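You operate a simulated robot arm through the tools that you are given. There is no shell and no other tool. Be economical: measure what you need, move in short steps, check, and stop when the job is done.

You are at the controls of a simulated robot arm. One attempt, no reset.

Task
Drain the brine pad, plug it again and wet it with fresh brine.
Fine: pour from the yellow-handled jug till the jug shows 400 ml; put the jug back. Set down upright: jug with the yellow handle.
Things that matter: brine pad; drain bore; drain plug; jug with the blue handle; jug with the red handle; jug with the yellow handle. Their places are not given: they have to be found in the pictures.

Only the result counts: the job must be done as asked and must still hold three seconds after the hand-in. Knocking over, shifting, dropping, spilling or breaking anything else fails it.

Robot
A 6-joint arm with a two-finger parallel gripper, fixed in place. Base frame: the origin is at the foot of the arm, x ahead of it, y to its left, z up; the work surface is at about z = 0.88. Readings come in m, rad, newtons and seconds.
With the tool pointing down near the work surface it reaches from about 0.16 to 0.84 m from the base axis. Its first joint turns from -2.897 to 2.897 rad. Payload 3.91 kg.
The TCP is the grasp point between the finger pads, 0.03 m short of the fingertips. In the tool frame z runs along the fingers and y along their closing line. Largest opening 0.11 m; finger width 0.02, thickness 0.01; the body of the gripper, 0.048 by 0.112 m, starts 0.055 m behind the TCP.
Orientation is that of the tool frame in the base frame, as a unit quaternion [x, y, z, w]. With the fingers straight down and closing along the base's y, the tool's x points along the base's -x, its y along +y and its z along -z.

Tools
- The arm moves only by the tool nudge_tool. Its argument "increments" is a list of rows, each a list of 3 entries, a list of its own where there are three numbers: the shift along the tool's x, y, z in units of 30 mm (1.0 is 30 mm), then the turn, a rotation vector about the tool's x, y, z in units of 4 degrees (1.0 is 4 degrees), then the gripper command, from -1 (shut) to 1 (fully open), values between in proportion. In form: [[[dx, dy, dz], [wx, wy, wz], claw], ...]. A call has 1 to 12 rows; each row shifts and turns the commanded pose from where the row before left it, along the tool's axes as they then stand. A call with a number of a shift or a turn outside -1 to 1 is refused whole. A row lasts 0.2 s, in which the tool goes at most 0.05 m and 0.15 rad; a call with a longer step from one row to the next is refused whole, and so is a gripper value outside its range. Where a pose cannot be reached the arm comes as near as it can. A force on the tool above 90 N (or 10 N above the force at the start of the call, whichever is more), or a blocked arm, ends the call early, and 0.2 s more pass. The fingers move at their own pace (about 0.108 m/s each) and stop on an object; they squeeze with about 34 N. The grip force told is the motor's: it shows also when the fingers shut on nothing. Time passes only in rows, and 0.2 s behind the last, so rows that do not move let the fingers close. It gives the time, the measured TCP pose, the force on the tool (base axes), the opening and the grip force at its end, in the units of the frame above (readings bear some noise), with the torque about the TCP (base axes, N m) and any sound that the robot's microphone picked up.
- Cameras (640 x 400 px; columns grow to the right, rows downward): "scene" is fixed at [0.3984, 0.5009, 1.5307]; the picture's right is [-0.57, -0.82, 0.00], its down [-0.78, 0.54, -0.31] and it looks along [0.26, -0.18, -0.95] (base axes); focal length 214 px, centre (320, 200). "wrist" rides on the gripper at [0.077, 0.007, -0.115] in the tool frame; the picture's right is [-0.09, 1.00, 0.00], its down [-0.80, -0.07, -0.59] and it looks along [-0.59, -0.05, 0.80] (tool axes); focal length 270 px, centre (320, 200).
- camera(camera): a new picture of that camera. The clock stands still meanwhile.
- raise_lower(by): slides the trunk up (or, below 0, down) by that many m; the arm rides with it, the base frame stays. It gives what a move gives, with no picture.
- pixel_to_xyz(camera, pixels): for up to 12 pixels [column, row] of the newest picture of that camera ("zoom" is the newest enlarged one), the place [x, y, z] in the base frame of the surface seen there, good to about 0.002 m. The clock stands still meanwhile.
- enlarge(camera, box): a new picture of the part [left, top, right, bottom] of that camera's present view, enlarged. The clock stands still meanwhile.
- job_done(): hands the job in; it is judged then, once.

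Go step by step. Measure first, check grasps and placings, and put right what went wrong. The budget is 80 turns and 54 pictures, counting those below and the enlarged ones. Unless the task says otherwise, let go and move clear before handing in, and close with one line.

The tools are called after "Emit:" as name(argument=value, ...) on one line, values as JSON. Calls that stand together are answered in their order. nudge_tool: Moves the arm, as the interface text tells. Its arguments: {"type":"object","properties":{"increments":{"type":"array","items":{"type":"array"}}},"required":["increments"]} The other tools are called the same way: raise_lower (by) slides the trunk up or down; camera (camera) takes a picture; pixel_to_xyz (camera, pixels) gives the place of the surface under pixels of a picture; enlarge (camera, box) takes an enlarged picture of a part of a camera's view; job_done () hands the job in.

At the start:

```text
time_s: 0.0
position: [0.1874, 0.3957, 1.2778]
ee_rot: [0.0, 1.0, 0.0, -0.001]
wrist_force: [-0.2, 0.0, -0.1]
wrist_torque: [0.0, -0.01, 0.02]
opening: 0.1101
grip_force: 0.1
trunk travel left (down, up): [-0.475, 0.065]
```

scene: 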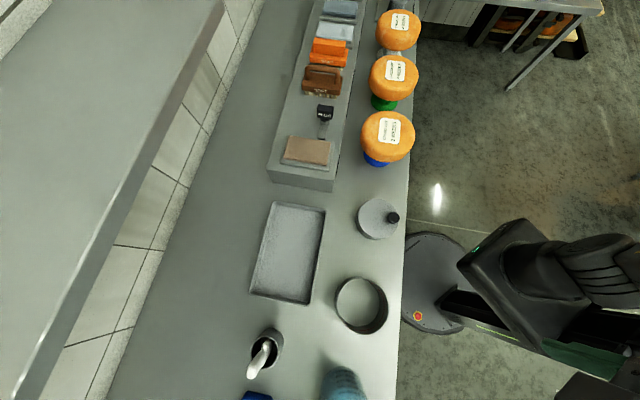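
wrist: 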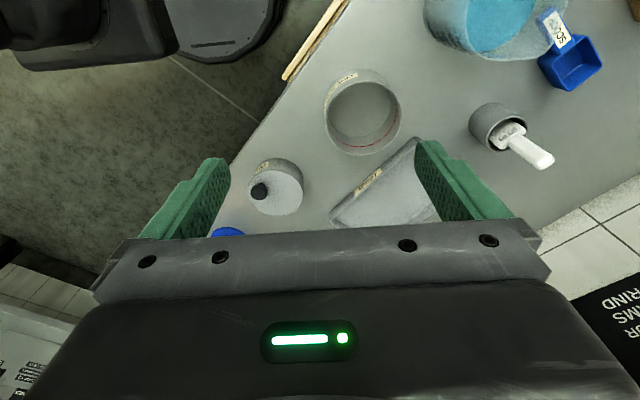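

The scene shows a tray (290,250), a round thing with a black knob (378,218), a ring (362,305), and capped jars at the top. I'll enlarge to identify them.

Emit:
enlarge(camera="scene", box=[230, 180, 430, 400])

Emit:
enlarge(camera="scene", box=[260, 0, 430, 190])

Emit:
enlarge(camera="wrist", box=[220, 0, 620, 240])

```text
1.82 times, centred on (330, 290) of scene
```

zoom: 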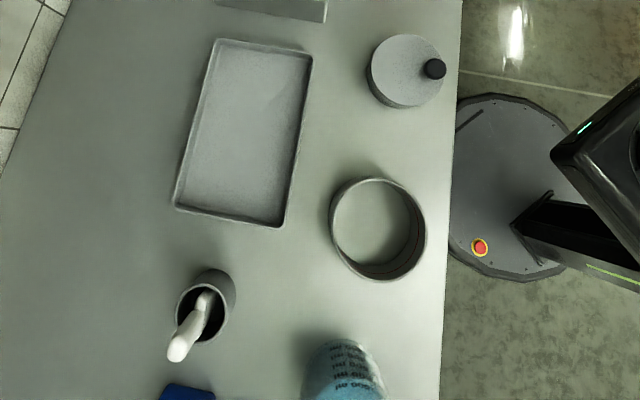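

```text
2.11 times, centred on (345, 95) of scene
```

zoom: 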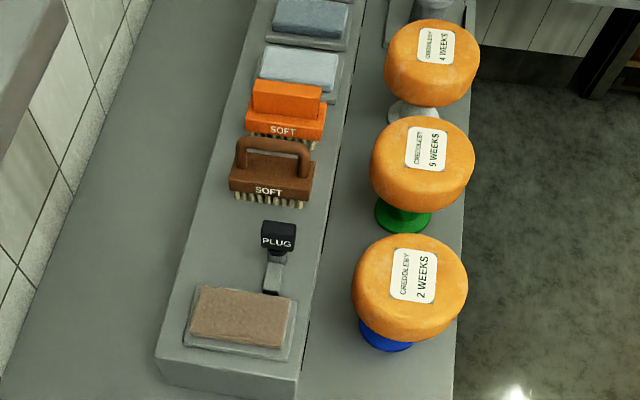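

```text
1.60 times, centred on (420, 120) of wrist
```

zoom: 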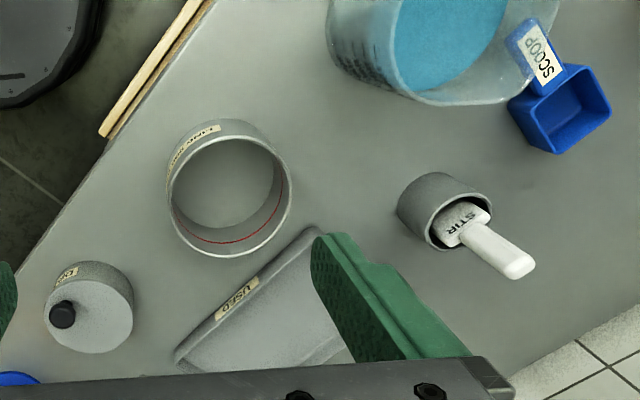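

A plug labelled "PLUG" stands at scene (324,113); the jugs aren't visible yet. I'll measure positions before looking around.

Emit:
pixel_to_xyz(camera="scene", pixels=[[290, 250], [378, 218], [362, 305], [324, 112], [306, 150], [325, 135], [384, 135], [345, 8], [330, 30], [270, 345], [345, 385], [240, 200]])

Emit:
enlarge(camera="scene", box=[300, 0, 600, 60])

```text
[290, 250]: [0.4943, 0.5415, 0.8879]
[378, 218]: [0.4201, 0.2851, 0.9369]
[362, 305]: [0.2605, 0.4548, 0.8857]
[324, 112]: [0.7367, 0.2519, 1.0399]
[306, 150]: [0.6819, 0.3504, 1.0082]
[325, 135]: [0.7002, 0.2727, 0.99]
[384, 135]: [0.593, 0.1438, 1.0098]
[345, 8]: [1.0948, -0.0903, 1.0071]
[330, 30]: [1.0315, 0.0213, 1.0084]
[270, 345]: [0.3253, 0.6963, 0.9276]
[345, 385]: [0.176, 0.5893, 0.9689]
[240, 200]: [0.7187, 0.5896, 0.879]
```

```text
2.13 times, centred on (450, 30) of scene
```

zoom: 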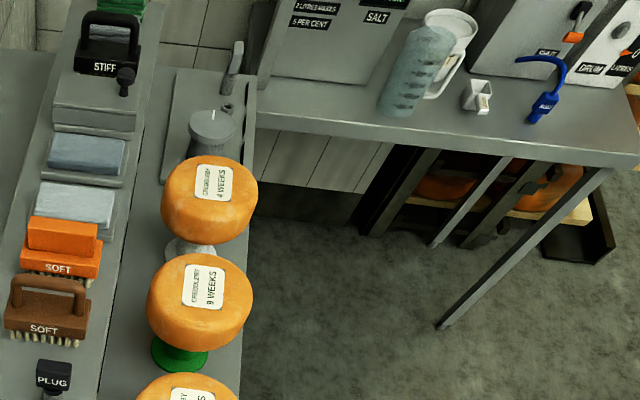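

The jugs must lie out of view, probably beyond the basin at the bench's near end. I'll yaw the tool to look there.

Emit:
nudge_tool(increments=[[[0, 0, 0], [0, 0, -1], 1], [[0, 0, 0], [0, 0, -1], 1], [[0, 0, 0], [0, 0, -1], 1], [[0, 0, 0], [0, 0, -1], 1], [[0, 0, 0], [0, 0, -1], 1], [[0, 0, 0], [0, 0, -1], 1], [[0, 0, 0], [0, 0, -1], 1], [[0, 0, 0], [0, 0, -1], 1], [[0, 0, 0], [0, 0, -1], 1], [[0, 0, 0], [0, 0, -1], 1], [[0, 0, 0], [0, 0, -1], 1], [[0, 0, 0], [0, 0, -1], 1]])

Emit:
nudge_tool(increments=[[[0, 0, 0], [0, 0, -1], 1], [[0, 0, 0], [0, 0, -1], 1], [[0, 0, 0], [0, 0, -1], 1], [[0, 0, 0], [0, 0, -1], 1], [[0, 0, 0], [0, 0, -1], 1], [[0, 0, 0], [0, 0, -1], 1], [[0, 0, 0], [0, 0, -1], 1], [[0, 0, 0], [0, 0, -1], 1], [[0, 0, 0], [0, 0, -1], 1], [[0, 0, 0], [0, 0, -1], 1], [[0, 0, 0], [0, 0, -1], 1], [[0, 0, 0], [0, 0, -1], 1]])

Emit:
camera(camera="wrist")

```text
time_s: 2.6
position: [0.1874, 0.3951, 1.2783]
ee_rot: [-0.407, 0.913, 0.0, 0.0]
wrist_force: [-0.3, -0.7, -0.2]
wrist_torque: [0.0, 0.01, 0.0]
opening: 0.1101
grip_force: 0.2
trunk travel left (down, up): [-0.475, 0.065]
```

```text
time_s: 5.2
position: [0.1879, 0.3961, 1.2778]
ee_rot: [0.744, -0.668, -0.001, 0.0]
wrist_force: [0.3, 0.3, 0.2]
wrist_torque: [0.03, 0.0, -0.01]
opening: 0.1098
grip_force: 0.0
trunk travel left (down, up): [-0.475, 0.065]
```

```text
47 pictures are left
```

wrist: 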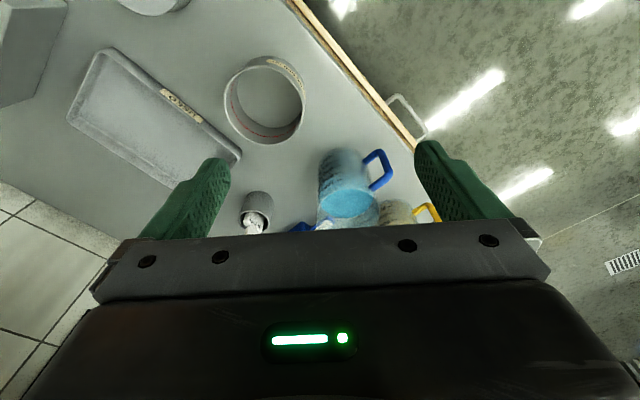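

A blue-handled jug at (345,185) and a yellow handle at (425,210) are visible. I'll measure, then reposition for a better view.

Emit:
pixel_to_xyz(camera="wrist", pixels=[[345, 200], [380, 165], [395, 212], [428, 208], [400, 110], [425, 130], [300, 228], [265, 100], [255, 205]])

Emit:
enlarge(camera="wrist", box=[200, 30, 480, 245])

```text
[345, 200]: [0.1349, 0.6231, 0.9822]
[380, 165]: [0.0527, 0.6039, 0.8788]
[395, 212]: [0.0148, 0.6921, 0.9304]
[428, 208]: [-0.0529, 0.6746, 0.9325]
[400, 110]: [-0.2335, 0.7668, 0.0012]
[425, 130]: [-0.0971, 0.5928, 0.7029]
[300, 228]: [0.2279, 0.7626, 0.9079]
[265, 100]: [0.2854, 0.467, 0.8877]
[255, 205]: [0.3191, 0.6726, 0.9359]
```

```text
1.86 times, centred on (340, 138) of wrist
```

zoom: 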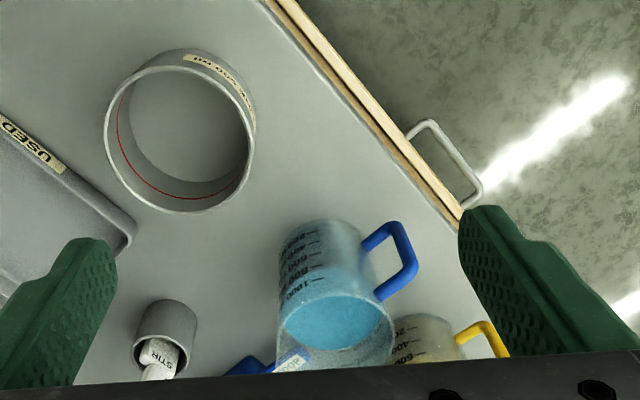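

The yellow jug is at about (0.0,0.69). I'll move over it for a proper view.

Emit:
nudge_tool(increments=[[[-1, 0.8, 0], [0, 0, 0], 1], [[-1, 0.8, 0], [0, 0, 0], 1], [[-1, 0.8, 0], [0, 0, 0], 1], [[-1, 0.8, 0], [0, 0, 0], 1], [[-1, 0.8, 0], [0, 0, 0], 1]])

Emit:
camera(camera="wrist")

```text
time_s: 6.4
position: [0.0525, 0.5353, 1.278]
ee_rot: [0.743, -0.669, 0.0, 0.0]
wrist_force: [0.6, 1.4, 0.1]
wrist_torque: [-0.03, -0.03, 0.02]
opening: 0.11
grip_force: 0.0
trunk travel left (down, up): [-0.475, 0.065]
```

```text
45 pictures are left
```

wrist: 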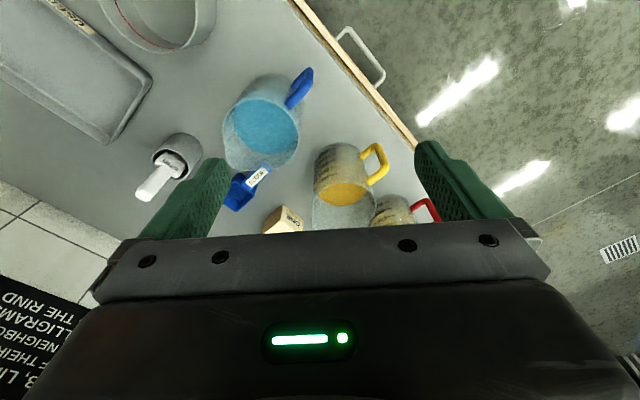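

Emit:
enlarge(camera="wrist", box=[210, 50, 450, 240])

Emit:
pixel_to_xyz(camera="wrist", pixels=[[345, 145], [340, 192], [315, 175], [372, 200], [383, 160], [375, 148], [375, 182], [420, 205], [392, 222], [285, 220], [300, 90], [262, 130]])

```text
2.11 times, centred on (330, 145) of wrist
```

zoom: 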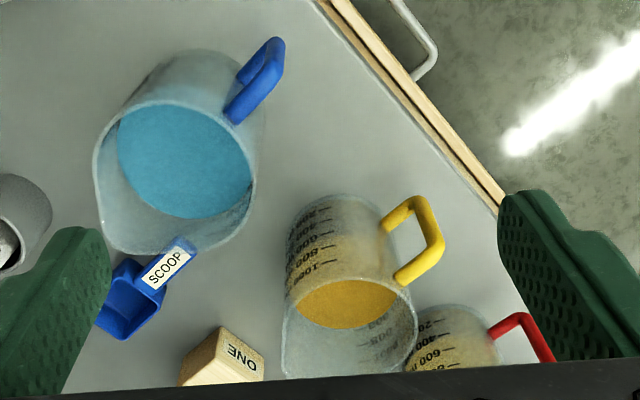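

```text
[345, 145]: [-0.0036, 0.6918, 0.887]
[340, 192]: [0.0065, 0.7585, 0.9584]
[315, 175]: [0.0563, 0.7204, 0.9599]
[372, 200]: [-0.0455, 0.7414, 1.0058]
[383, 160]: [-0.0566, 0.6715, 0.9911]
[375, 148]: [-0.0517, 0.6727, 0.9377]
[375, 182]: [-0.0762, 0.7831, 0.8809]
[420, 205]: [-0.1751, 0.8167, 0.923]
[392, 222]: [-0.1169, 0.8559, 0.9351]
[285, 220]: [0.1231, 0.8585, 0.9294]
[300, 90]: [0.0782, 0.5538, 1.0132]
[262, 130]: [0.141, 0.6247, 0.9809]
```

Jug is identified: yellow holds ~900-1000 ml graded liquid, its handle faces (-x,-y). Next I look closely at the pad/plug area, so I move over there at height.

Emit:
nudge_tool(increments=[[[0.58, -0.963, 0], [0, 0, 0], 1], [[0.58, -0.963, 0], [0, 0, 0], 1], [[0.58, -0.963, 0], [0, 0, 0], 1], [[0.58, -0.963, 0], [0, 0, 0], 1], [[0.58, -0.963, 0], [0, 0, 0], 1], [[0.58, -0.963, 0], [0, 0, 0], 1], [[0.58, -0.963, 0], [0, 0, 0], 1], [[0.58, -0.963, 0], [0, 0, 0], 1], [[0.58, -0.963, 0], [0, 0, 0], 1], [[0.58, -0.963, 0], [0, 0, 0], 1], [[0.58, -0.963, 0], [0, 0, 0], 1], [[0.58, -0.963, 0], [0, 0, 0], 1]])

Emit:
nudge_tool(increments=[[[0.58, -0.963, 0], [0, 0, 0], 1], [[0.58, -0.963, 0], [0, 0, 0], 1], [[0.58, -0.963, 0], [0, 0, 0], 1], [[0.58, -0.963, 0], [0, 0, 0], 1], [[0, 0, 0], [0, 0, 1], 1], [[0, 0, 0], [0, 0, 1], 1], [[0, 0, 0], [0, 0, 1], 1], [[0, 0, 0], [0, 0, 1], 1], [[0, 0, 0], [0, 0, 1], 1], [[0, 0, 0], [0, 0, 1], 1], [[0, 0, 0], [0, 0, 1], 1], [[0, 0, 0], [0, 0, 1], 1]])

Emit:
nudge_tool(increments=[[[0, 0, 0], [0, 0, 1], 1], [[0, 0, 0], [0, 0, 1], 1], [[0, 0, 0], [0, 0, 1], 1], [[0, 0, 0], [0, 0, 1], 1], [[0, 0, 0], [0, 0, 1], 1], [[0, 0, 0], [0, 0, 1], 1], [[0, 0, 0], [0, 0, 1], 1], [[0, 0, 0], [0, 0, 1], 1], [[0, 0, 0], [0, 0, 1], 1], [[0, 0, 0], [0, 0, 1], 1], [[0, 0, 0], [0, 0, 1], 1], [[0, 0, 0], [0, 0, 1], 1]])

Emit:
camera(camera="wrist")

```text
time_s: 9.0
position: [0.4207, 0.3608, 1.2786]
ee_rot: [0.744, -0.668, 0.0, 0.0]
wrist_force: [-0.2, 0.6, 0.3]
wrist_torque: [0.0, 0.03, -0.02]
opening: 0.1103
grip_force: 0.1
trunk travel left (down, up): [-0.475, 0.065]
```

```text
time_s: 11.6
position: [0.542, 0.3044, 1.2781]
ee_rot: [-0.529, 0.849, 0.0, 0.001]
wrist_force: [-0.5, -0.2, -0.3]
wrist_torque: [0.05, -0.01, 0.01]
opening: 0.1099
grip_force: 0.0
trunk travel left (down, up): [-0.475, 0.065]
```

```text
time_s: 14.2
position: [0.5411, 0.3048, 1.2779]
ee_rot: [-0.139, 0.99, 0.0, 0.0]
wrist_force: [0.4, 0.2, 0.3]
wrist_torque: [-0.02, -0.02, 0.01]
opening: 0.1099
grip_force: 0.1
trunk travel left (down, up): [-0.475, 0.065]
```

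```text
43 pictures are left
```

wrist: 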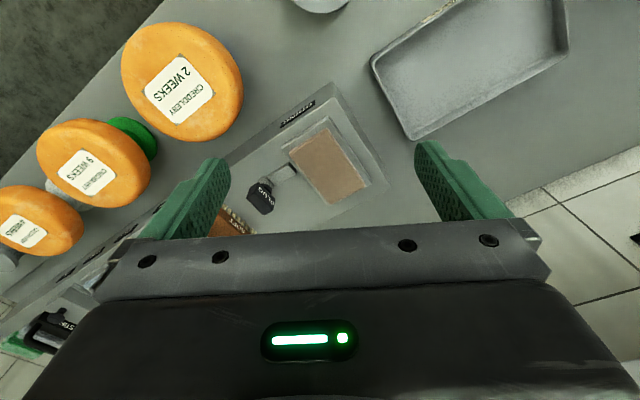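

Emit:
enlarge(camera="wrist", box=[210, 70, 410, 240])

Emit:
enlarge(camera="wrist", box=[0, 180, 240, 360])

Emit:
enlarge(camera="scene", box=[265, 80, 365, 195])

```text
2.35 times, centred on (310, 155) of wrist
```

zoom: 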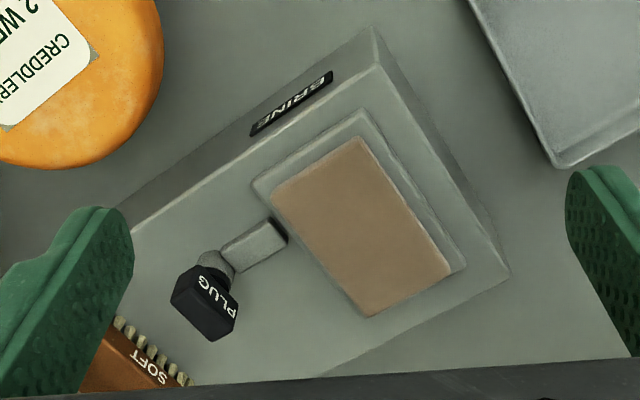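

```text
2.22 times, centred on (120, 270) of wrist
```

zoom: 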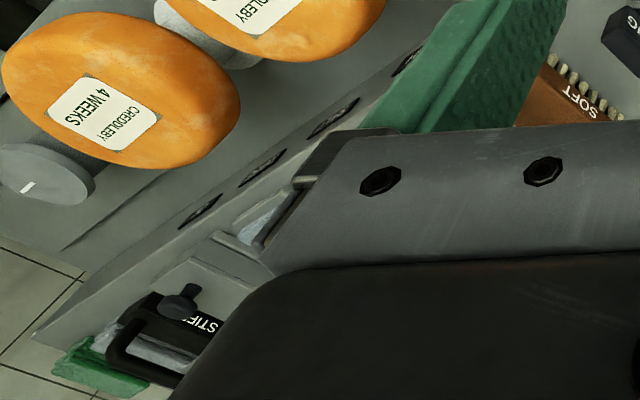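

```text
3.48 times, centred on (315, 138) of scene
```

zoom: 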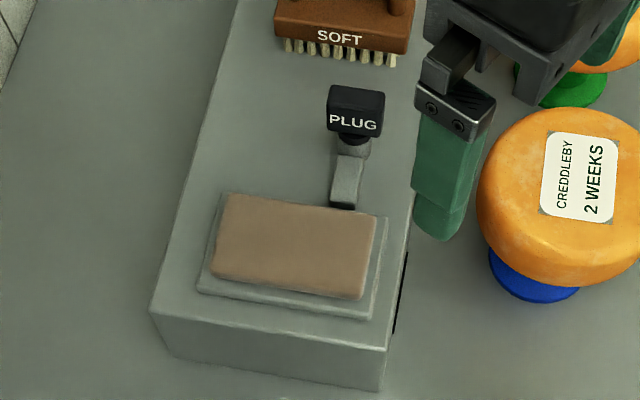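

The BRINE label marks the brown pad; the plug sits in the drain bore beside it. Measuring plug geometry.

Emit:
pixel_to_xyz(camera="zoom", pixels=[[334, 89], [381, 94], [331, 110], [379, 115], [355, 102], [352, 128], [355, 148], [345, 180], [293, 245], [300, 150], [345, 202], [400, 150]])

Emit:
pixel_to_xyz(camera="wrist", pixels=[[260, 198], [252, 208], [268, 206], [264, 186], [277, 180], [288, 171], [330, 165], [310, 130], [364, 183], [250, 192], [256, 193], [272, 195]])

```text
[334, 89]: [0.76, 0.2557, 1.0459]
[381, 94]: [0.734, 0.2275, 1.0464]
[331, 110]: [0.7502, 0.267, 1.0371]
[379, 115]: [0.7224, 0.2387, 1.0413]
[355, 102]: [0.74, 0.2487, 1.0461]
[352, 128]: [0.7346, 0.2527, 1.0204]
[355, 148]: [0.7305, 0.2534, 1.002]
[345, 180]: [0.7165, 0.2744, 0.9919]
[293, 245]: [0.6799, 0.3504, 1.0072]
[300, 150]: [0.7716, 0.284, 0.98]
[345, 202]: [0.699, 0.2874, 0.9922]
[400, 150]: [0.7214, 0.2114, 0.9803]
```

```text
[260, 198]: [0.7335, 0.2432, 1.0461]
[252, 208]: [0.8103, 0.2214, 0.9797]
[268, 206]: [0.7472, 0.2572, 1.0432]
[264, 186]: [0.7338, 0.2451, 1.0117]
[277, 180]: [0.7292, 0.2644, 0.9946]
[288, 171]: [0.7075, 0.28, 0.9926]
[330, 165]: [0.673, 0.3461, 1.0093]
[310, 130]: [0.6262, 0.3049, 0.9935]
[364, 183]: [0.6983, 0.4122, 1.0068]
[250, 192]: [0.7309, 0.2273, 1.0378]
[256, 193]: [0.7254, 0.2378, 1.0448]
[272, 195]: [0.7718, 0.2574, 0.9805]
```

The knob is about 0.038 × 0.016 m, centred (0.741,0.247), top 1.046. I'll check clearance to the brush before choosing grasp direction.

Emit:
pixel_to_xyz(camera="zoom", pixels=[[280, 22], [405, 38], [290, 48], [392, 62], [340, 40], [395, 5], [430, 225], [545, 120], [490, 150]])

Emit:
enlarge(camera="wrist", box=[230, 160, 310, 220])

```text
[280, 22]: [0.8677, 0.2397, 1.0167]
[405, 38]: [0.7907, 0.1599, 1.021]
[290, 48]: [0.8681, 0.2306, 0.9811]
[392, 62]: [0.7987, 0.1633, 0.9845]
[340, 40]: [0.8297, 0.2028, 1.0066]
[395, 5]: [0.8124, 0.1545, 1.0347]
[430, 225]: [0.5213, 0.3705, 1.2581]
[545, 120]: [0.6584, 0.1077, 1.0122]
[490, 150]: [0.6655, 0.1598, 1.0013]
```

```text
6.67 times, centred on (270, 190) of wrist
```

zoom: 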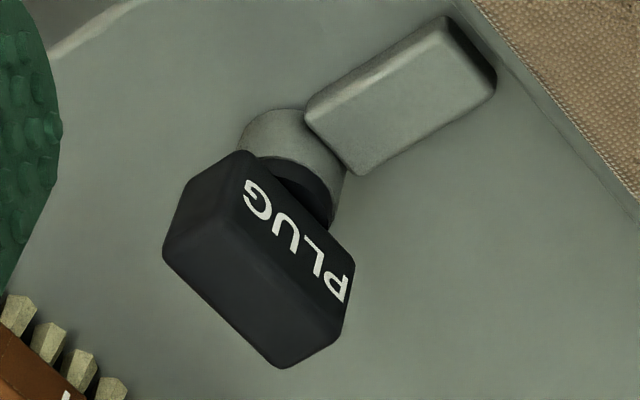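

Clearance to brush is ~0.09 m. I'll yaw to 44° (closing across the knob's thin side) and go over the plug.

Emit:
nudge_tool(increments=[[[0, 0, 0], [0, 0, -1], 0.3], [[0, 0, 0], [0, 0, -1], 0.3], [[0, 0, 0], [0, 0, -1], 0.3], [[0, 0, 0], [0, 0, -1], 0.3], [[0, 0, 0], [0, 0, -1], 0.3], [[0, 0, 0], [0, 0, -1], 0.3], [[0, 0, 0], [0, 0, -1], 0.3]])

Emit:
nudge_tool(increments=[[[-0.493, -0.86, 0], [0, 0, 0], 0.3], [[-0.493, -0.86, 0], [0, 0, 0], 0.3], [[-0.493, -0.86, 0], [0, 0, 0], 0.3], [[-0.493, -0.86, 0], [0, 0, 0], 0.3], [[-0.493, -0.86, 0], [0, 0, 0], 0.3], [[-0.493, -0.86, 0], [0, 0, 0], 0.3], [[-0.493, -0.86, 0], [0, 0, 0], 0.3], [[0, 0, 1], [0, 0, 0], 0.3], [[0, 0, 1], [0, 0, 0], 0.3], [[0, 0, 1], [0, 0, 0], 0.3], [[0, 0, 1], [0, 0, 0], 0.3]])

Emit:
camera(camera="wrist")

Emit:
enlarge(camera="scene", box=[265, 60, 405, 195])

```text
time_s: 15.8
position: [0.5418, 0.3034, 1.2762]
ee_rot: [-0.375, 0.927, -0.001, 0.0]
wrist_force: [-1.0, 0.5, -0.2]
wrist_torque: [0.01, 0.02, 0.0]
opening: 0.0716
grip_force: 0.1
trunk travel left (down, up): [-0.475, 0.065]
```

```text
time_s: 18.2
position: [0.6831, 0.2493, 1.1358]
ee_rot: [-0.374, 0.927, 0.0, 0.0]
wrist_force: [-0.1, -0.6, -0.9]
wrist_torque: [-0.01, 0.0, 0.03]
opening: 0.0713
grip_force: 0.1
out of reach, approached as far as the arm can: row 4, 5, 6, 7
trunk travel left (down, up): [-0.475, 0.065]
```

```text
38 pictures are left
```

wrist: 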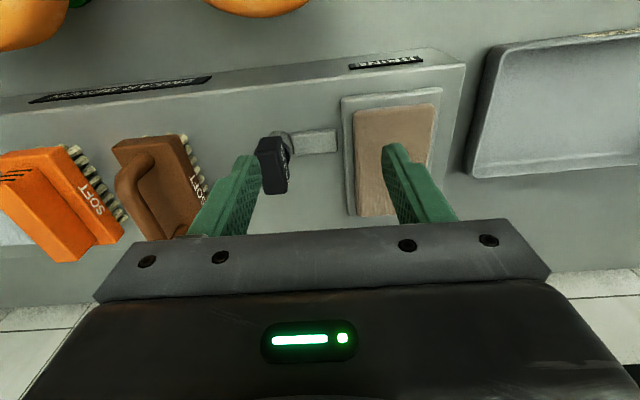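

```text
2.96 times, centred on (335, 128) of scene
```

zoom: 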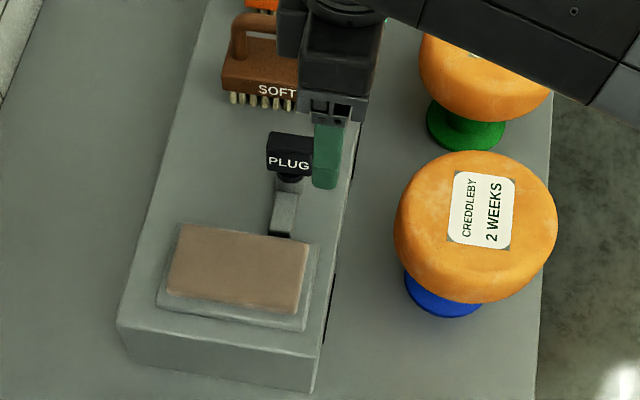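

The high pose was out of reach; now at z=1.136 I'll retry the remaining offset (0.058,-0.002).

Emit:
nudge_tool(increments=[[[-0.67, -0.695, 0], [0, 0, 0], 0.3], [[-0.67, -0.695, 0], [0, 0, 0], 0.3], [[0, 0, 0], [0, 0, 0], 0.3]])

```text
time_s: 19.0
position: [0.7408, 0.2456, 1.1361]
ee_rot: [-0.375, 0.927, 0.0, 0.001]
wrist_force: [-0.5, 0.3, -0.1]
wrist_torque: [-0.01, 0.03, -0.02]
opening: 0.0714
grip_force: 0.0
trunk travel left (down, up): [-0.475, 0.065]
```

Over the plug now. Descend to z≈1.032.

Emit:
nudge_tool(increments=[[[0, 0, 0.9], [0, 0, 0], 0.3], [[0, 0, 0.9], [0, 0, 0], 0.3], [[0, 0, 0.9], [0, 0, 0], 0.3], [[0, 0, 0.8], [0, 0, 0], 0.3], [[0, 0, 0], [0, 0, 0], 0.3]])

Emit:
camera(camera="wrist")

Emit:
enlarge(camera="scene", box=[265, 60, 405, 195])

```text
time_s: 20.2
position: [0.7389, 0.2458, 1.0302]
ee_rot: [-0.374, 0.927, 0.0, 0.0]
wrist_force: [0.6, 0.0, 0.5]
wrist_torque: [0.01, -0.01, -0.01]
opening: 0.0714
grip_force: 0.2
trunk travel left (down, up): [-0.475, 0.065]
```

```text
36 pictures are left
```

wrist: 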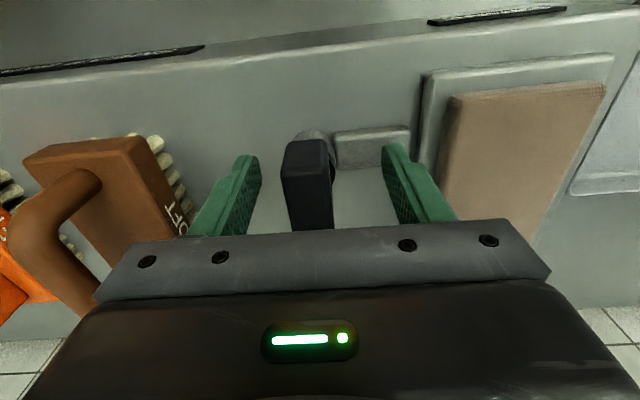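

```text
2.96 times, centred on (335, 128) of scene
```

zoom: 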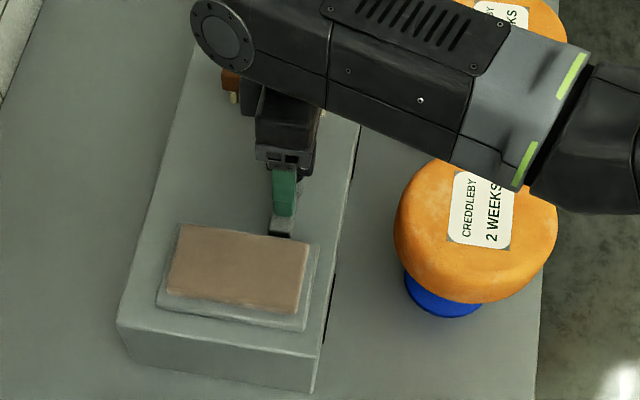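

The plug knob (308,180) sits between the fingers. Close.

Emit:
nudge_tool(increments=[[[0, 0, 0], [0, 0, 0], -1], [[0, 0, 0], [0, 0, 0], -1], [[0, 0, 0], [0, 0, 0], -1], [[0, 0, 0], [0, 0, 0], -1]])

```text
time_s: 21.2
position: [0.7437, 0.2422, 1.0305]
ee_rot: [-0.374, 0.927, 0.0, 0.002]
wrist_force: [29.6, -21.0, 3.6]
wrist_torque: [-0.31, -1.29, 0.46]
opening: 0.0299
grip_force: 45.2
trunk travel left (down, up): [-0.475, 0.065]
```

Gripped (opening 0.030), but with 36 N side load: command is ~6 mm off centre. Shift along tool -y to relax.

Emit:
nudge_tool(increments=[[[0, -0.1, 0], [0, 0, 0], -1], [[0, -0.1, 0], [0, 0, 0], -1], [[0, 0, 0], [0, 0, 0], -1]])

```text
time_s: 22.0
position: [0.7437, 0.2424, 1.0306]
ee_rot: [-0.376, 0.927, 0.001, -0.002]
wrist_force: [7.5, -4.8, 8.1]
wrist_torque: [-0.75, 0.28, 0.8]
opening: 0.0299
grip_force: 44.9
trunk travel left (down, up): [-0.475, 0.065]
```

Mostly relaxed. Pull up gently (plugged pose was 0.7437, 0.2424, 1.0306).

Emit:
nudge_tool(increments=[[[0, -0.04, -0.2], [0, 0, 0], -1], [[0, 0, -0.3], [0, 0, 0], -1], [[0, 0, -0.3], [0, 0, 0], -1], [[0, 0, -0.4], [0, 0, 0], -1], [[0, 0, -0.4], [0, 0, 0], -1], [[0, 0, -0.4], [0, 0, 0], -1]])

Emit:
camera(camera="wrist")

Emit:
enlarge(camera="scene", box=[265, 60, 405, 195])

```text
time_s: 23.4
position: [0.7445, 0.2407, 1.0929]
ee_rot: [-0.375, 0.927, 0.001, 0.001]
wrist_force: [-1.4, 0.2, -0.9]
wrist_torque: [0.04, 0.05, 0.01]
opening: 0.0265
grip_force: 33.7
trunk travel left (down, up): [-0.475, 0.065]
```

```text
34 pictures are left
```

wrist: 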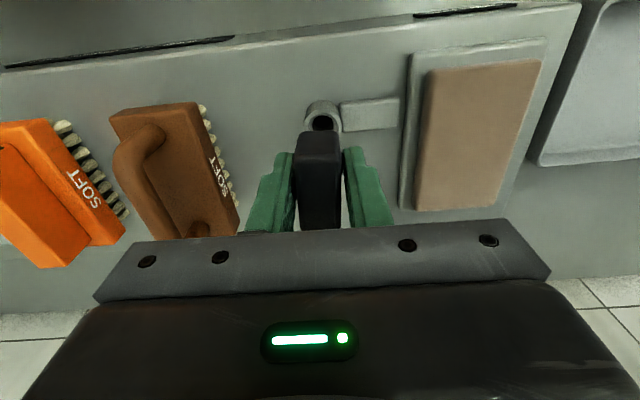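

```text
2.96 times, centred on (335, 128) of scene
```

zoom: 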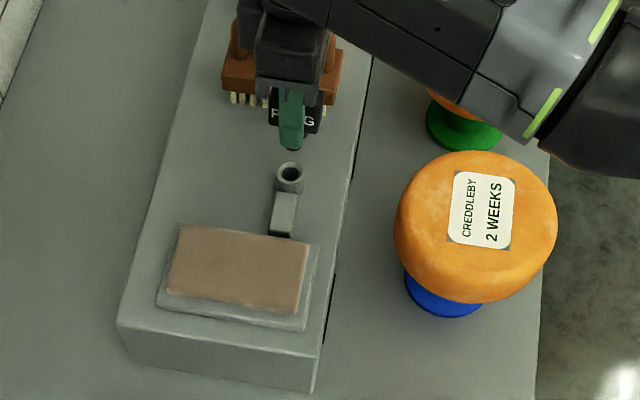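

Plug is out; bore visible at zoom (290,172). Wait for draining, and measure the bore.

Emit:
pixel_to_xyz(camera="zoom", pixels=[[289, 163], [289, 182], [278, 172], [301, 173], [290, 173], [291, 210], [240, 265], [290, 129]])

Emit:
nudge_tool(increments=[[[0, 0, 0], [0, 0, 0], -1], [[0, 0, 0], [0, 0, 0], -1], [[0, 0, 0], [0, 0, 0], -1], [[0, 0, 0], [0, 0, 0], -1], [[0, 0, 0], [0, 0, 0], -1], [[0, 0, 0], [0, 0, 0], -1], [[0, 0, 0], [0, 0, 0], -1], [[0, 0, 0], [0, 0, 0], -1], [[0, 0, 0], [0, 0, 0], -1], [[0, 0, 0], [0, 0, 0], -1], [[0, 0, 0], [0, 0, 0], -1], [[0, 0, 0], [0, 0, 0], -1]])

Emit:
nudge_tool(increments=[[[0, 0, 0], [0, 0, 0], -1], [[0, 0, 0], [0, 0, 0], -1], [[0, 0, 0], [0, 0, 0], -1], [[0, 0, 0], [0, 0, 0], -1], [[0, 0, 0], [0, 0, 0], -1], [[0, 0, 0], [0, 0, 0], -1], [[0, 0, 0], [0, 0, 0], -1], [[0, 0, 0], [0, 0, 0], -1], [[0, 0, 0], [0, 0, 0], -1], [[0, 0, 0], [0, 0, 0], -1], [[0, 0, 0], [0, 0, 0], -1], [[0, 0, 0], [0, 0, 0], -1]])

Emit:
camera(camera="wrist")

```text
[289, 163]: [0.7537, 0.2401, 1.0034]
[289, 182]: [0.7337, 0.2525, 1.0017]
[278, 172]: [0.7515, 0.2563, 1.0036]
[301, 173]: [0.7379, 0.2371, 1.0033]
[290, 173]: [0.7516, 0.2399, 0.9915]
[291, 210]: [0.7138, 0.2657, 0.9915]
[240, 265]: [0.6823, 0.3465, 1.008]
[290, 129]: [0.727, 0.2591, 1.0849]
```

```text
time_s: 26.0
position: [0.7446, 0.2394, 1.0905]
ee_rot: [-0.374, 0.927, 0.0, -0.001]
wrist_force: [-0.2, 0.7, 0.6]
wrist_torque: [0.02, 0.03, 0.03]
opening: 0.0264
grip_force: 33.8
trunk travel left (down, up): [-0.475, 0.065]
```

```text
time_s: 28.6
position: [0.745, 0.2401, 1.0913]
ee_rot: [-0.375, 0.927, 0.0, 0.0]
wrist_force: [-1.3, -0.1, 0.1]
wrist_torque: [0.0, -0.01, 0.03]
opening: 0.0262
grip_force: 34.6
trunk travel left (down, up): [-0.475, 0.065]
```

```text
32 pictures are left
```

wrist: 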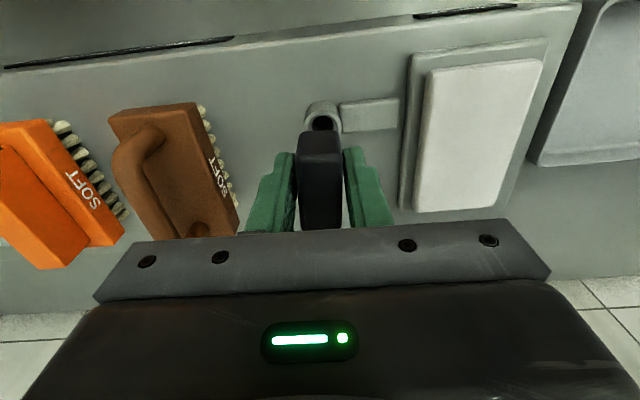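

The pad turned from brown to white: drained. Now reinsert the plug, aligning to the recorded pose, in small steps.

Emit:
nudge_tool(increments=[[[-0.02, 0.085, 0], [0, 0, 0], -1], [[0, 0, 0.4], [0, 0, 0], -1], [[0, 0, 0.4], [0, 0, 0], -1], [[0, 0, 0.3], [0, 0, 0], -1], [[0, 0, 0], [0, 0, 0], -1]])

Emit:
enlarge(camera="wrist", box=[230, 60, 430, 240])

```text
time_s: 29.8
position: [0.7427, 0.2433, 1.0573]
ee_rot: [-0.375, 0.927, 0.001, 0.0]
wrist_force: [-0.4, 0.0, -0.5]
wrist_torque: [-0.02, 0.0, -0.03]
opening: 0.0264
grip_force: 34.0
trunk travel left (down, up): [-0.475, 0.065]
```

```text
2.22 times, centred on (330, 150) of wrist
```

zoom: 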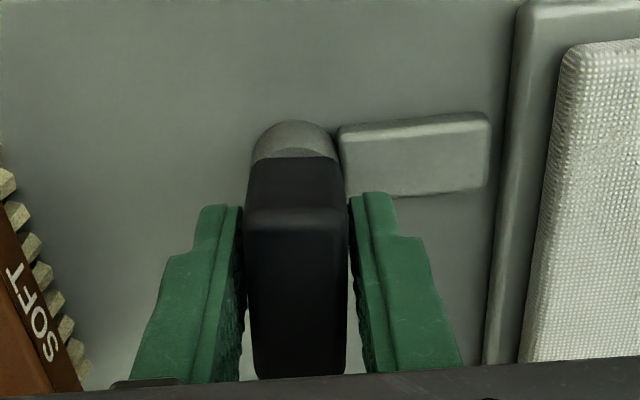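

Plug and bore line up (zoom x≈295 both). Lower to the seated height.

Emit:
nudge_tool(increments=[[[0, 0, 0.2], [0, 0, 0], -1], [[0, 0, 0.2], [0, 0, 0], -1], [[0, 0, 0.2], [0, 0, 0], -1], [[0, 0, 0.2], [0, 0, 0], -1], [[0, 0, 0.1], [0, 0, 0], -1], [[0, 0, 0], [0, 0, 0], -1]])

```text
time_s: 31.2
position: [0.7444, 0.2431, 1.0341]
ee_rot: [-0.374, 0.927, 0.0, 0.003]
wrist_force: [7.3, 2.6, 24.2]
wrist_torque: [-0.02, 0.04, 0.02]
opening: 0.0264
grip_force: 34.3
trunk travel left (down, up): [-0.475, 0.065]
```

z=1.0341 with 24 N upward: either seated or 3.5 mm short. Check visually.

Emit:
enlarge(camera="wrist", box=[260, 60, 420, 240])

Emit:
enlarge(camera="scene", box=[285, 80, 365, 180])

```text
2.22 times, centred on (340, 150) of wrist
```

zoom: 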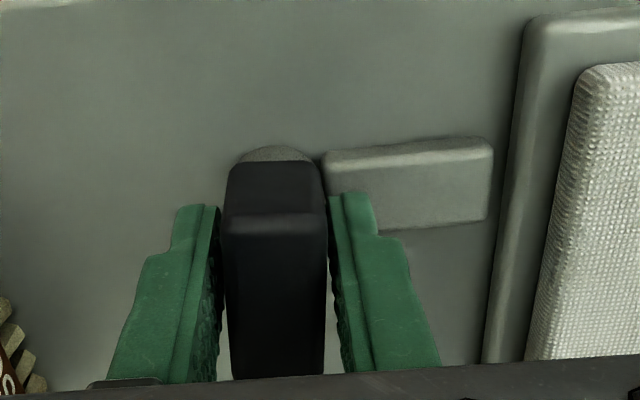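

```text
4.00 times, centred on (325, 130) of scene
```

zoom: 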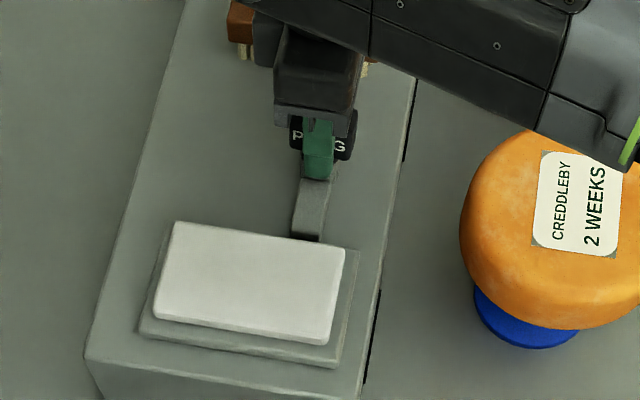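

Push a bit further while relieving the small side load.

Emit:
nudge_tool(increments=[[[-0.05, -0.04, 0], [0, 0, 0], -1], [[0, 0, 0.12], [0, 0, 0], -1], [[0, 0, 0.12], [0, 0, 0], -1], [[0, 0, 0], [0, 0, 0], -1]])

```text
time_s: 32.2
position: [0.7426, 0.2435, 1.0341]
ee_rot: [-0.374, 0.927, 0.001, 0.01]
wrist_force: [5.4, 2.9, 55.7]
wrist_torque: [0.22, 0.69, -0.04]
opening: 0.0263
grip_force: 34.1
trunk travel left (down, up): [-0.475, 0.065]
```

A hard stop at 1.0341 unchanged under 56 N suggests it's seated. Relax the load, release, rise, and verify the knob top height (1.046 originally).

Emit:
nudge_tool(increments=[[[0, 0, -0.17], [0, 0, 0], -1], [[0, 0, -0.17], [0, 0, 0], -1], [[0, 0, 0], [0, 0, 0], 0.2], [[0, 0, 0], [0, 0, 0], 0.2], [[0, 0, -0.5], [0, 0, 0], 0.2], [[0, 0, -1], [0, 0, 0], 0.2], [[0, 0, -1], [0, 0, 0], 0.2], [[0, 0, -1], [0, 0, 0], 0.2], [[0.8, 0.8, 0], [0, 0, 0], 0.2], [[0.8, 0.8, 0], [0, 0, 0], 0.2], [[0.8, 0.8, 0], [0, 0, 0], 0.2], [[0.8, 0.8, 0], [0, 0, 0], 0.2]])

Emit:
enlarge(camera="scene", box=[265, 70, 365, 185])

Emit:
camera(camera="wrist")

```text
time_s: 34.8
position: [0.6098, 0.247, 1.1404]
ee_rot: [-0.374, 0.927, 0.0, 0.001]
wrist_force: [-0.3, 0.3, -0.8]
wrist_torque: [0.0, 0.0, 0.01]
opening: 0.0659
grip_force: 0.1
trunk travel left (down, up): [-0.475, 0.065]
```

```text
3.48 times, centred on (315, 128) of scene
```

zoom: 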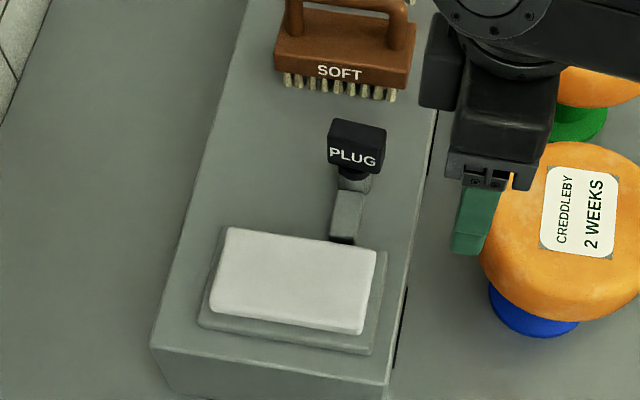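

```text
27 pictures are left
```

wrist: 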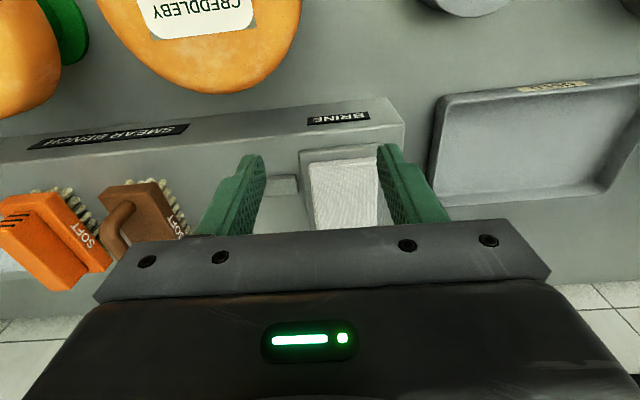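

Emit:
pixel_to_xyz(camera="zoom", pixels=[[357, 134], [334, 124], [381, 129], [352, 164], [295, 280]])

```text
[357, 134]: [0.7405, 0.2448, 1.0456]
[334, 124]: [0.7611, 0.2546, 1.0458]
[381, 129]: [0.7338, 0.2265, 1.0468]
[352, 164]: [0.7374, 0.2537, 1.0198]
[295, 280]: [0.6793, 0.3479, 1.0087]
```

Plug is at its original place (top 1.0456): seated. Now travel to the jug area for a level view, at safe height.

Emit:
nudge_tool(increments=[[[0.496, 0.95, -0.3], [0, 0, 0], 1], [[0.496, 0.95, -0.3], [0, 0, 0], 1], [[0.496, 0.95, -0.3], [0, 0, 0], 1], [[0.496, 0.95, 0], [0, 0, 0], 1], [[0.496, 0.95, 0], [0, 0, 0], 1], [[0.496, 0.95, 0], [0, 0, 0], 1], [[0.496, 0.95, 0], [0, 0, 0], 1], [[0.496, 0.95, 0], [0, 0, 0], 1], [[0.496, 0.95, 0], [0, 0, 0], 1], [[0.496, 0.95, 0], [0, 0, 0], 1]])

Emit:
nudge_tool(increments=[[[0.496, 0.95, 0], [0, 0, 0], 1], [[0.496, 0.95, 0], [0, 0, 0], 1], [[0.496, 0.95, 0], [0, 0, 0], 1], [[0.496, 0.95, 0], [0, 0, 0], 1], [[0.496, 0.95, 0], [0, 0, 0], 1], [[0.496, 0.95, 0], [0, 0, 0], 1], [[0.496, 0.95, 0], [0, 0, 0], 1], [[0.496, 0.95, 0], [0, 0, 0], 1], [[0.496, 0.95, 0], [0, 0, 0], 1], [[0.496, 0.95, 0], [0, 0, 0], 1]])

Emit:
nudge_tool(increments=[[[0, 0, 0], [0, 0, -1], 1], [[0, 0, 0], [0, 0, -1], 1], [[0, 0, 0], [0, 0, -1], 1], [[0, 0, 0], [0, 0, -1], 1], [[0, 0, 0], [0, 0, -1], 1], [[0, 0, 0], [0, 0, -1], 1], [[0, 0, 0], [0, 0, -1], 1], [[0, 0, 0], [0, 0, -1], 1], [[0, 0, 0], [0, 0, -1], 1], [[0, 0, 0], [0, 0, -1], 1], [[0, 0, 0], [0, 0, -1], 1], [[0, 0, 0.5], [0, 0, 0], 1]])

Emit:
nudge_tool(increments=[[[0, 0, 0.5], [0, -1, 0], 1], [[0, 0, 0.5], [0, -1, 0], 1], [[0, 0, 0.5], [0, -1, 0], 1], [[0, 0, 0], [0, -1, 0], 1], [[0, 0, 0], [0, -1, 0], 1], [[0, 0, 0], [0, -1, 0], 1], [[0, 0, 0], [0, -1, 0], 1], [[0, 0, 0], [0, -1, 0], 1], [[0, 0, 0], [0, -1, 0], 1], [[0, 0, 0], [0, -1, 0], 1]])

Emit:
camera(camera="wrist")

```text
time_s: 37.0
position: [0.3031, 0.3469, 1.1659]
ee_rot: [-0.374, 0.927, 0.0, 0.0]
wrist_force: [-0.3, 0.8, 0.3]
wrist_torque: [-0.02, -0.01, 0.0]
opening: 0.11
grip_force: 0.0
trunk travel left (down, up): [-0.475, 0.065]
```

```text
time_s: 39.2
position: [-0.0006, 0.4495, 1.1641]
ee_rot: [-0.374, 0.927, 0.0, 0.0]
wrist_force: [-0.3, 1.1, 0.7]
wrist_torque: [0.01, 0.0, -0.01]
opening: 0.11
grip_force: 0.1
trunk travel left (down, up): [-0.475, 0.065]
```

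```text
time_s: 41.8
position: [-0.0023, 0.449, 1.1509]
ee_rot: [-0.695, 0.719, 0.001, 0.0]
wrist_force: [0.6, -0.3, 0.1]
wrist_torque: [-0.01, 0.0, 0.01]
opening: 0.1103
grip_force: 0.0
trunk travel left (down, up): [-0.475, 0.065]
```

```text
time_s: 44.0
position: [-0.0008, 0.4503, 1.1052]
ee_rot: [-0.653, 0.676, 0.238, 0.245]
wrist_force: [-0.1, -0.1, 0.2]
wrist_torque: [0.01, -0.03, 0.0]
opening: 0.1101
grip_force: 0.0
trunk travel left (down, up): [-0.475, 0.065]
```

```text
26 pictures are left
```

wrist: 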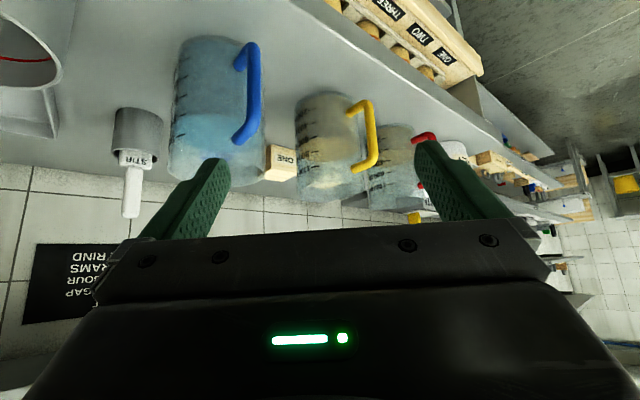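

Emit:
enlarge(camera="wrist", box=[270, 70, 430, 210])

Emit:
pixel_to_xyz(camera="wrist", pixels=[[300, 110], [328, 97], [325, 140], [298, 190], [325, 200], [355, 190], [352, 107], [368, 104], [372, 130], [372, 160], [355, 170], [272, 165]])

```text
2.86 times, centred on (350, 140) of wrist
```

zoom: 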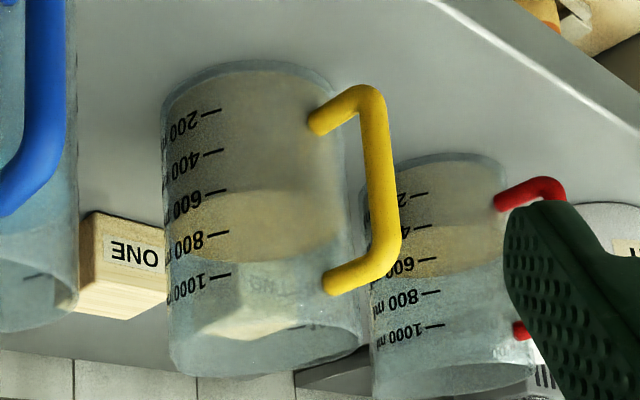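

```text
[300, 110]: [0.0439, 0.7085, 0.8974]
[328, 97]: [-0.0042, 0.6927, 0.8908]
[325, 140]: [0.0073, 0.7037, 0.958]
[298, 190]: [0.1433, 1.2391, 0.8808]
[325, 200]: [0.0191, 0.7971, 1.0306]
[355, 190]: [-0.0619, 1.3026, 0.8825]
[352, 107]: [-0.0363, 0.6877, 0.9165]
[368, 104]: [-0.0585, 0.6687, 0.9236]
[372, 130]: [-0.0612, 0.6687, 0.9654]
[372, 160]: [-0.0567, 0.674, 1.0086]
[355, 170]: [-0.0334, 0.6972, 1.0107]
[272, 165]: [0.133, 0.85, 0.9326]
```

Level view: the yellow jug shows 600 ml (liquid near edge at the 600 mark), so ~200 ml must be poured. I'll measure handle and rim more finely.

Emit:
pixel_to_xyz(camera="zoom", pixels=[[332, 283], [350, 272], [368, 262], [388, 245], [380, 180], [370, 100], [345, 105], [322, 120], [175, 200], [340, 200], [260, 372], [180, 350]])

Emit:
pixel_to_xyz(camera="zoom", pixels=[[340, 265], [345, 230], [230, 150], [280, 150], [200, 150], [320, 150], [355, 335], [170, 310], [235, 65], [290, 65], [250, 280], [300, 330]])

```text
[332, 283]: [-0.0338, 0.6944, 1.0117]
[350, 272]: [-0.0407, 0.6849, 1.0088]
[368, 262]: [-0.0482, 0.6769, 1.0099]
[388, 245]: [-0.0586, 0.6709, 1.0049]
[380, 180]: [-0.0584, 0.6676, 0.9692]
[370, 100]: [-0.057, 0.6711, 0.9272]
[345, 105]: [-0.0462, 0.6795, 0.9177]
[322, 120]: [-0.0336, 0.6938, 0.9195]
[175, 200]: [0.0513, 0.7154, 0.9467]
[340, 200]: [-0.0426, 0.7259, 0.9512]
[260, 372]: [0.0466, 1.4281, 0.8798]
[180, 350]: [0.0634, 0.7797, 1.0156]
```

```text
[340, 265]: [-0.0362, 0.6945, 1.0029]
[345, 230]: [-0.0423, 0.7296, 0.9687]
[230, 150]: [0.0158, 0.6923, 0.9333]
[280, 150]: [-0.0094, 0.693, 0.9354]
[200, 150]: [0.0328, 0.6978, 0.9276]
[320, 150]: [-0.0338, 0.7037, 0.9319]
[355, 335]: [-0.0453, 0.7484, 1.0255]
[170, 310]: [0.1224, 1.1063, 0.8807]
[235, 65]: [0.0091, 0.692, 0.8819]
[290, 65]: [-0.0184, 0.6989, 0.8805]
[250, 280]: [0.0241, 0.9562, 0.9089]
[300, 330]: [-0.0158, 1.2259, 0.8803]
```

Axis of the yellow jug fits at (0.007,0.745), r≈0.0535; handle bar centre ≈(-0.059,0.676), pointing away at 226°, z 0.918–1.006. I'll set tilt 32° and yaw 46.5° so the fingers straddle the handle plane.

Emit:
nudge_tool(increments=[[[0, 0, 0], [0, 1, 0], 0.3], [[0, 0, 0], [0, 1, 0], 0.3], [[0, 0, 0], [0.55, 0, 0.88], 0.3], [[0, 0, 0], [0.55, 0, 0.88], 0.3], [[0, 0, 0], [0.55, 0, 0.88], 0.3], [[0, 0, 0], [0.55, 0, 0.88], 0.3], [[0, 0, 0], [0.55, 0, 0.88], 0.3], [[0, 0, 0], [0.55, 0, 0.88], 0.3], [[0, 0, 0], [0.55, 0, 0.88], 0.3], [[0, 0, 0], [0.55, 0, 0.88], 0.3], [[0, 0, 0], [0.55, 0, 0.88], 0.3], [[0, 0, 0], [0.55, 0, 0.88], 0.3]])

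```text
time_s: 46.6
position: [-0.0004, 0.4519, 1.1061]
ee_rot: [-0.379, 0.884, 0.108, 0.253]
wrist_force: [0.0, -0.8, 0.6]
wrist_torque: [0.0, 0.01, 0.03]
opening: 0.0718
grip_force: 0.1
trunk travel left (down, up): [-0.475, 0.065]
```

Orientation is right (ψ≈46.4°, tilt≈32°). Move to the pre-grasp point 0.12 m back along the tool axis.

Emit:
nudge_tool(increments=[[[-0.175, 0.939, 0.243], [0, 0, 0], 0.3], [[-0.175, 0.939, 0.243], [0, 0, 0], 0.3], [[-0.175, 0.939, 0.243], [0, 0, 0], 0.3], [[-0.175, 0.939, 0.243], [0, 0, 0], 0.3], [[-0.175, 0.939, 0.243], [0, 0, 0], 0.3], [[-0.175, 0.939, 0.243], [0, 0, 0], 0.3], [[-0.175, 0.939, 0.243], [0, 0, 0], 0.3], [[0, 0, 0], [0, 0, 0], 0.3]])

Emit:
camera(camera="wrist")

```text
time_s: 48.4
position: [-0.104, 0.6298, 1.0824]
ee_rot: [-0.379, 0.883, 0.109, 0.253]
wrist_force: [1.1, 0.2, -0.6]
wrist_torque: [-0.01, 0.0, 0.02]
opening: 0.0715
grip_force: 0.0
trunk travel left (down, up): [-0.475, 0.065]
```

```text
24 pictures are left
```

wrist: 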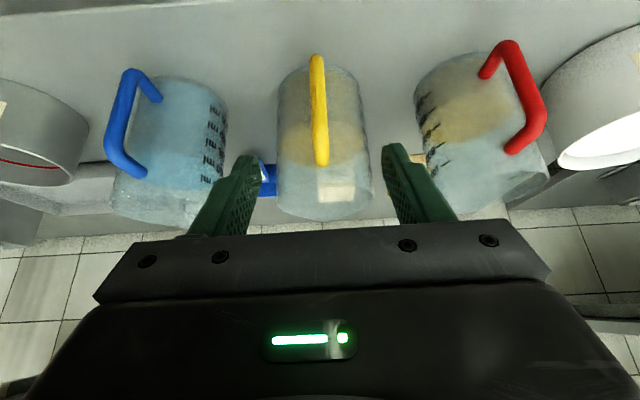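

The handle (319,110) is edge-on and centred between the fingers. Check its coordinates before advancing.

Emit:
pixel_to_xyz(camera="wrist", pixels=[[317, 62], [320, 110], [321, 150], [322, 160], [316, 56], [300, 125], [345, 125], [322, 130]])

```text
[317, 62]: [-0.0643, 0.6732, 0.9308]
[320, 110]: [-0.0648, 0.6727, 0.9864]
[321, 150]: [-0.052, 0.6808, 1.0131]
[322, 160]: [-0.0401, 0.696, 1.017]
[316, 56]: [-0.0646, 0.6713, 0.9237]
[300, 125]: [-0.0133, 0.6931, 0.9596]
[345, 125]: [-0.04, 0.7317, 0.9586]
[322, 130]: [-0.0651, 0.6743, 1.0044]
```

Bar centre (-0.060,0.677): purely 0.121 m along tool z. Advance.

Emit:
nudge_tool(increments=[[[0, 0, 0.8], [0, 0, 0], 0.3], [[0, 0, 0.8], [0, 0, 0], 0.3], [[0, 0, 0.8], [0, 0, 0], 0.3], [[0, 0, 0.8], [0, 0, 0], 0.3], [[0, 0.02, 0.8], [0, 0, 0], 0.3], [[0, 0, 0], [0, 0, 0], 0.3]])

Emit:
camera(camera="wrist")

```text
time_s: 49.8
position: [-0.0612, 0.6765, 0.9804]
ee_rot: [-0.38, 0.883, 0.109, 0.253]
wrist_force: [0.7, -0.1, 0.1]
wrist_torque: [0.01, 0.02, 0.02]
opening: 0.0715
grip_force: 0.0
trunk travel left (down, up): [-0.475, 0.065]
```

```text
23 pictures are left
```

wrist: 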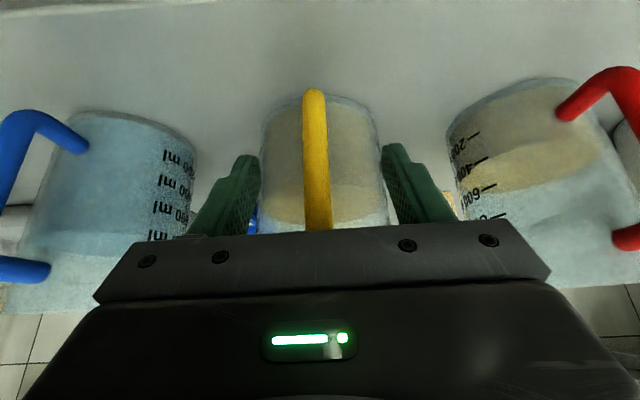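

Handle (316,160) is between the fingers. Close.

Emit:
nudge_tool(increments=[[[0, 0, 0], [0, 0, 0], -1], [[0, 0, 0], [0, 0, 0], -1], [[0, 0, 0], [0, 0, 0], -1], [[0, 0, 0], [0, 0, 0], -1]])

```text
time_s: 50.8
position: [-0.0623, 0.6762, 0.9796]
ee_rot: [-0.38, 0.883, 0.108, 0.253]
wrist_force: [-0.4, -0.6, 0.2]
wrist_torque: [0.04, -0.01, -0.01]
opening: 0.0132
grip_force: 34.2
trunk travel left (down, up): [-0.475, 0.065]
```

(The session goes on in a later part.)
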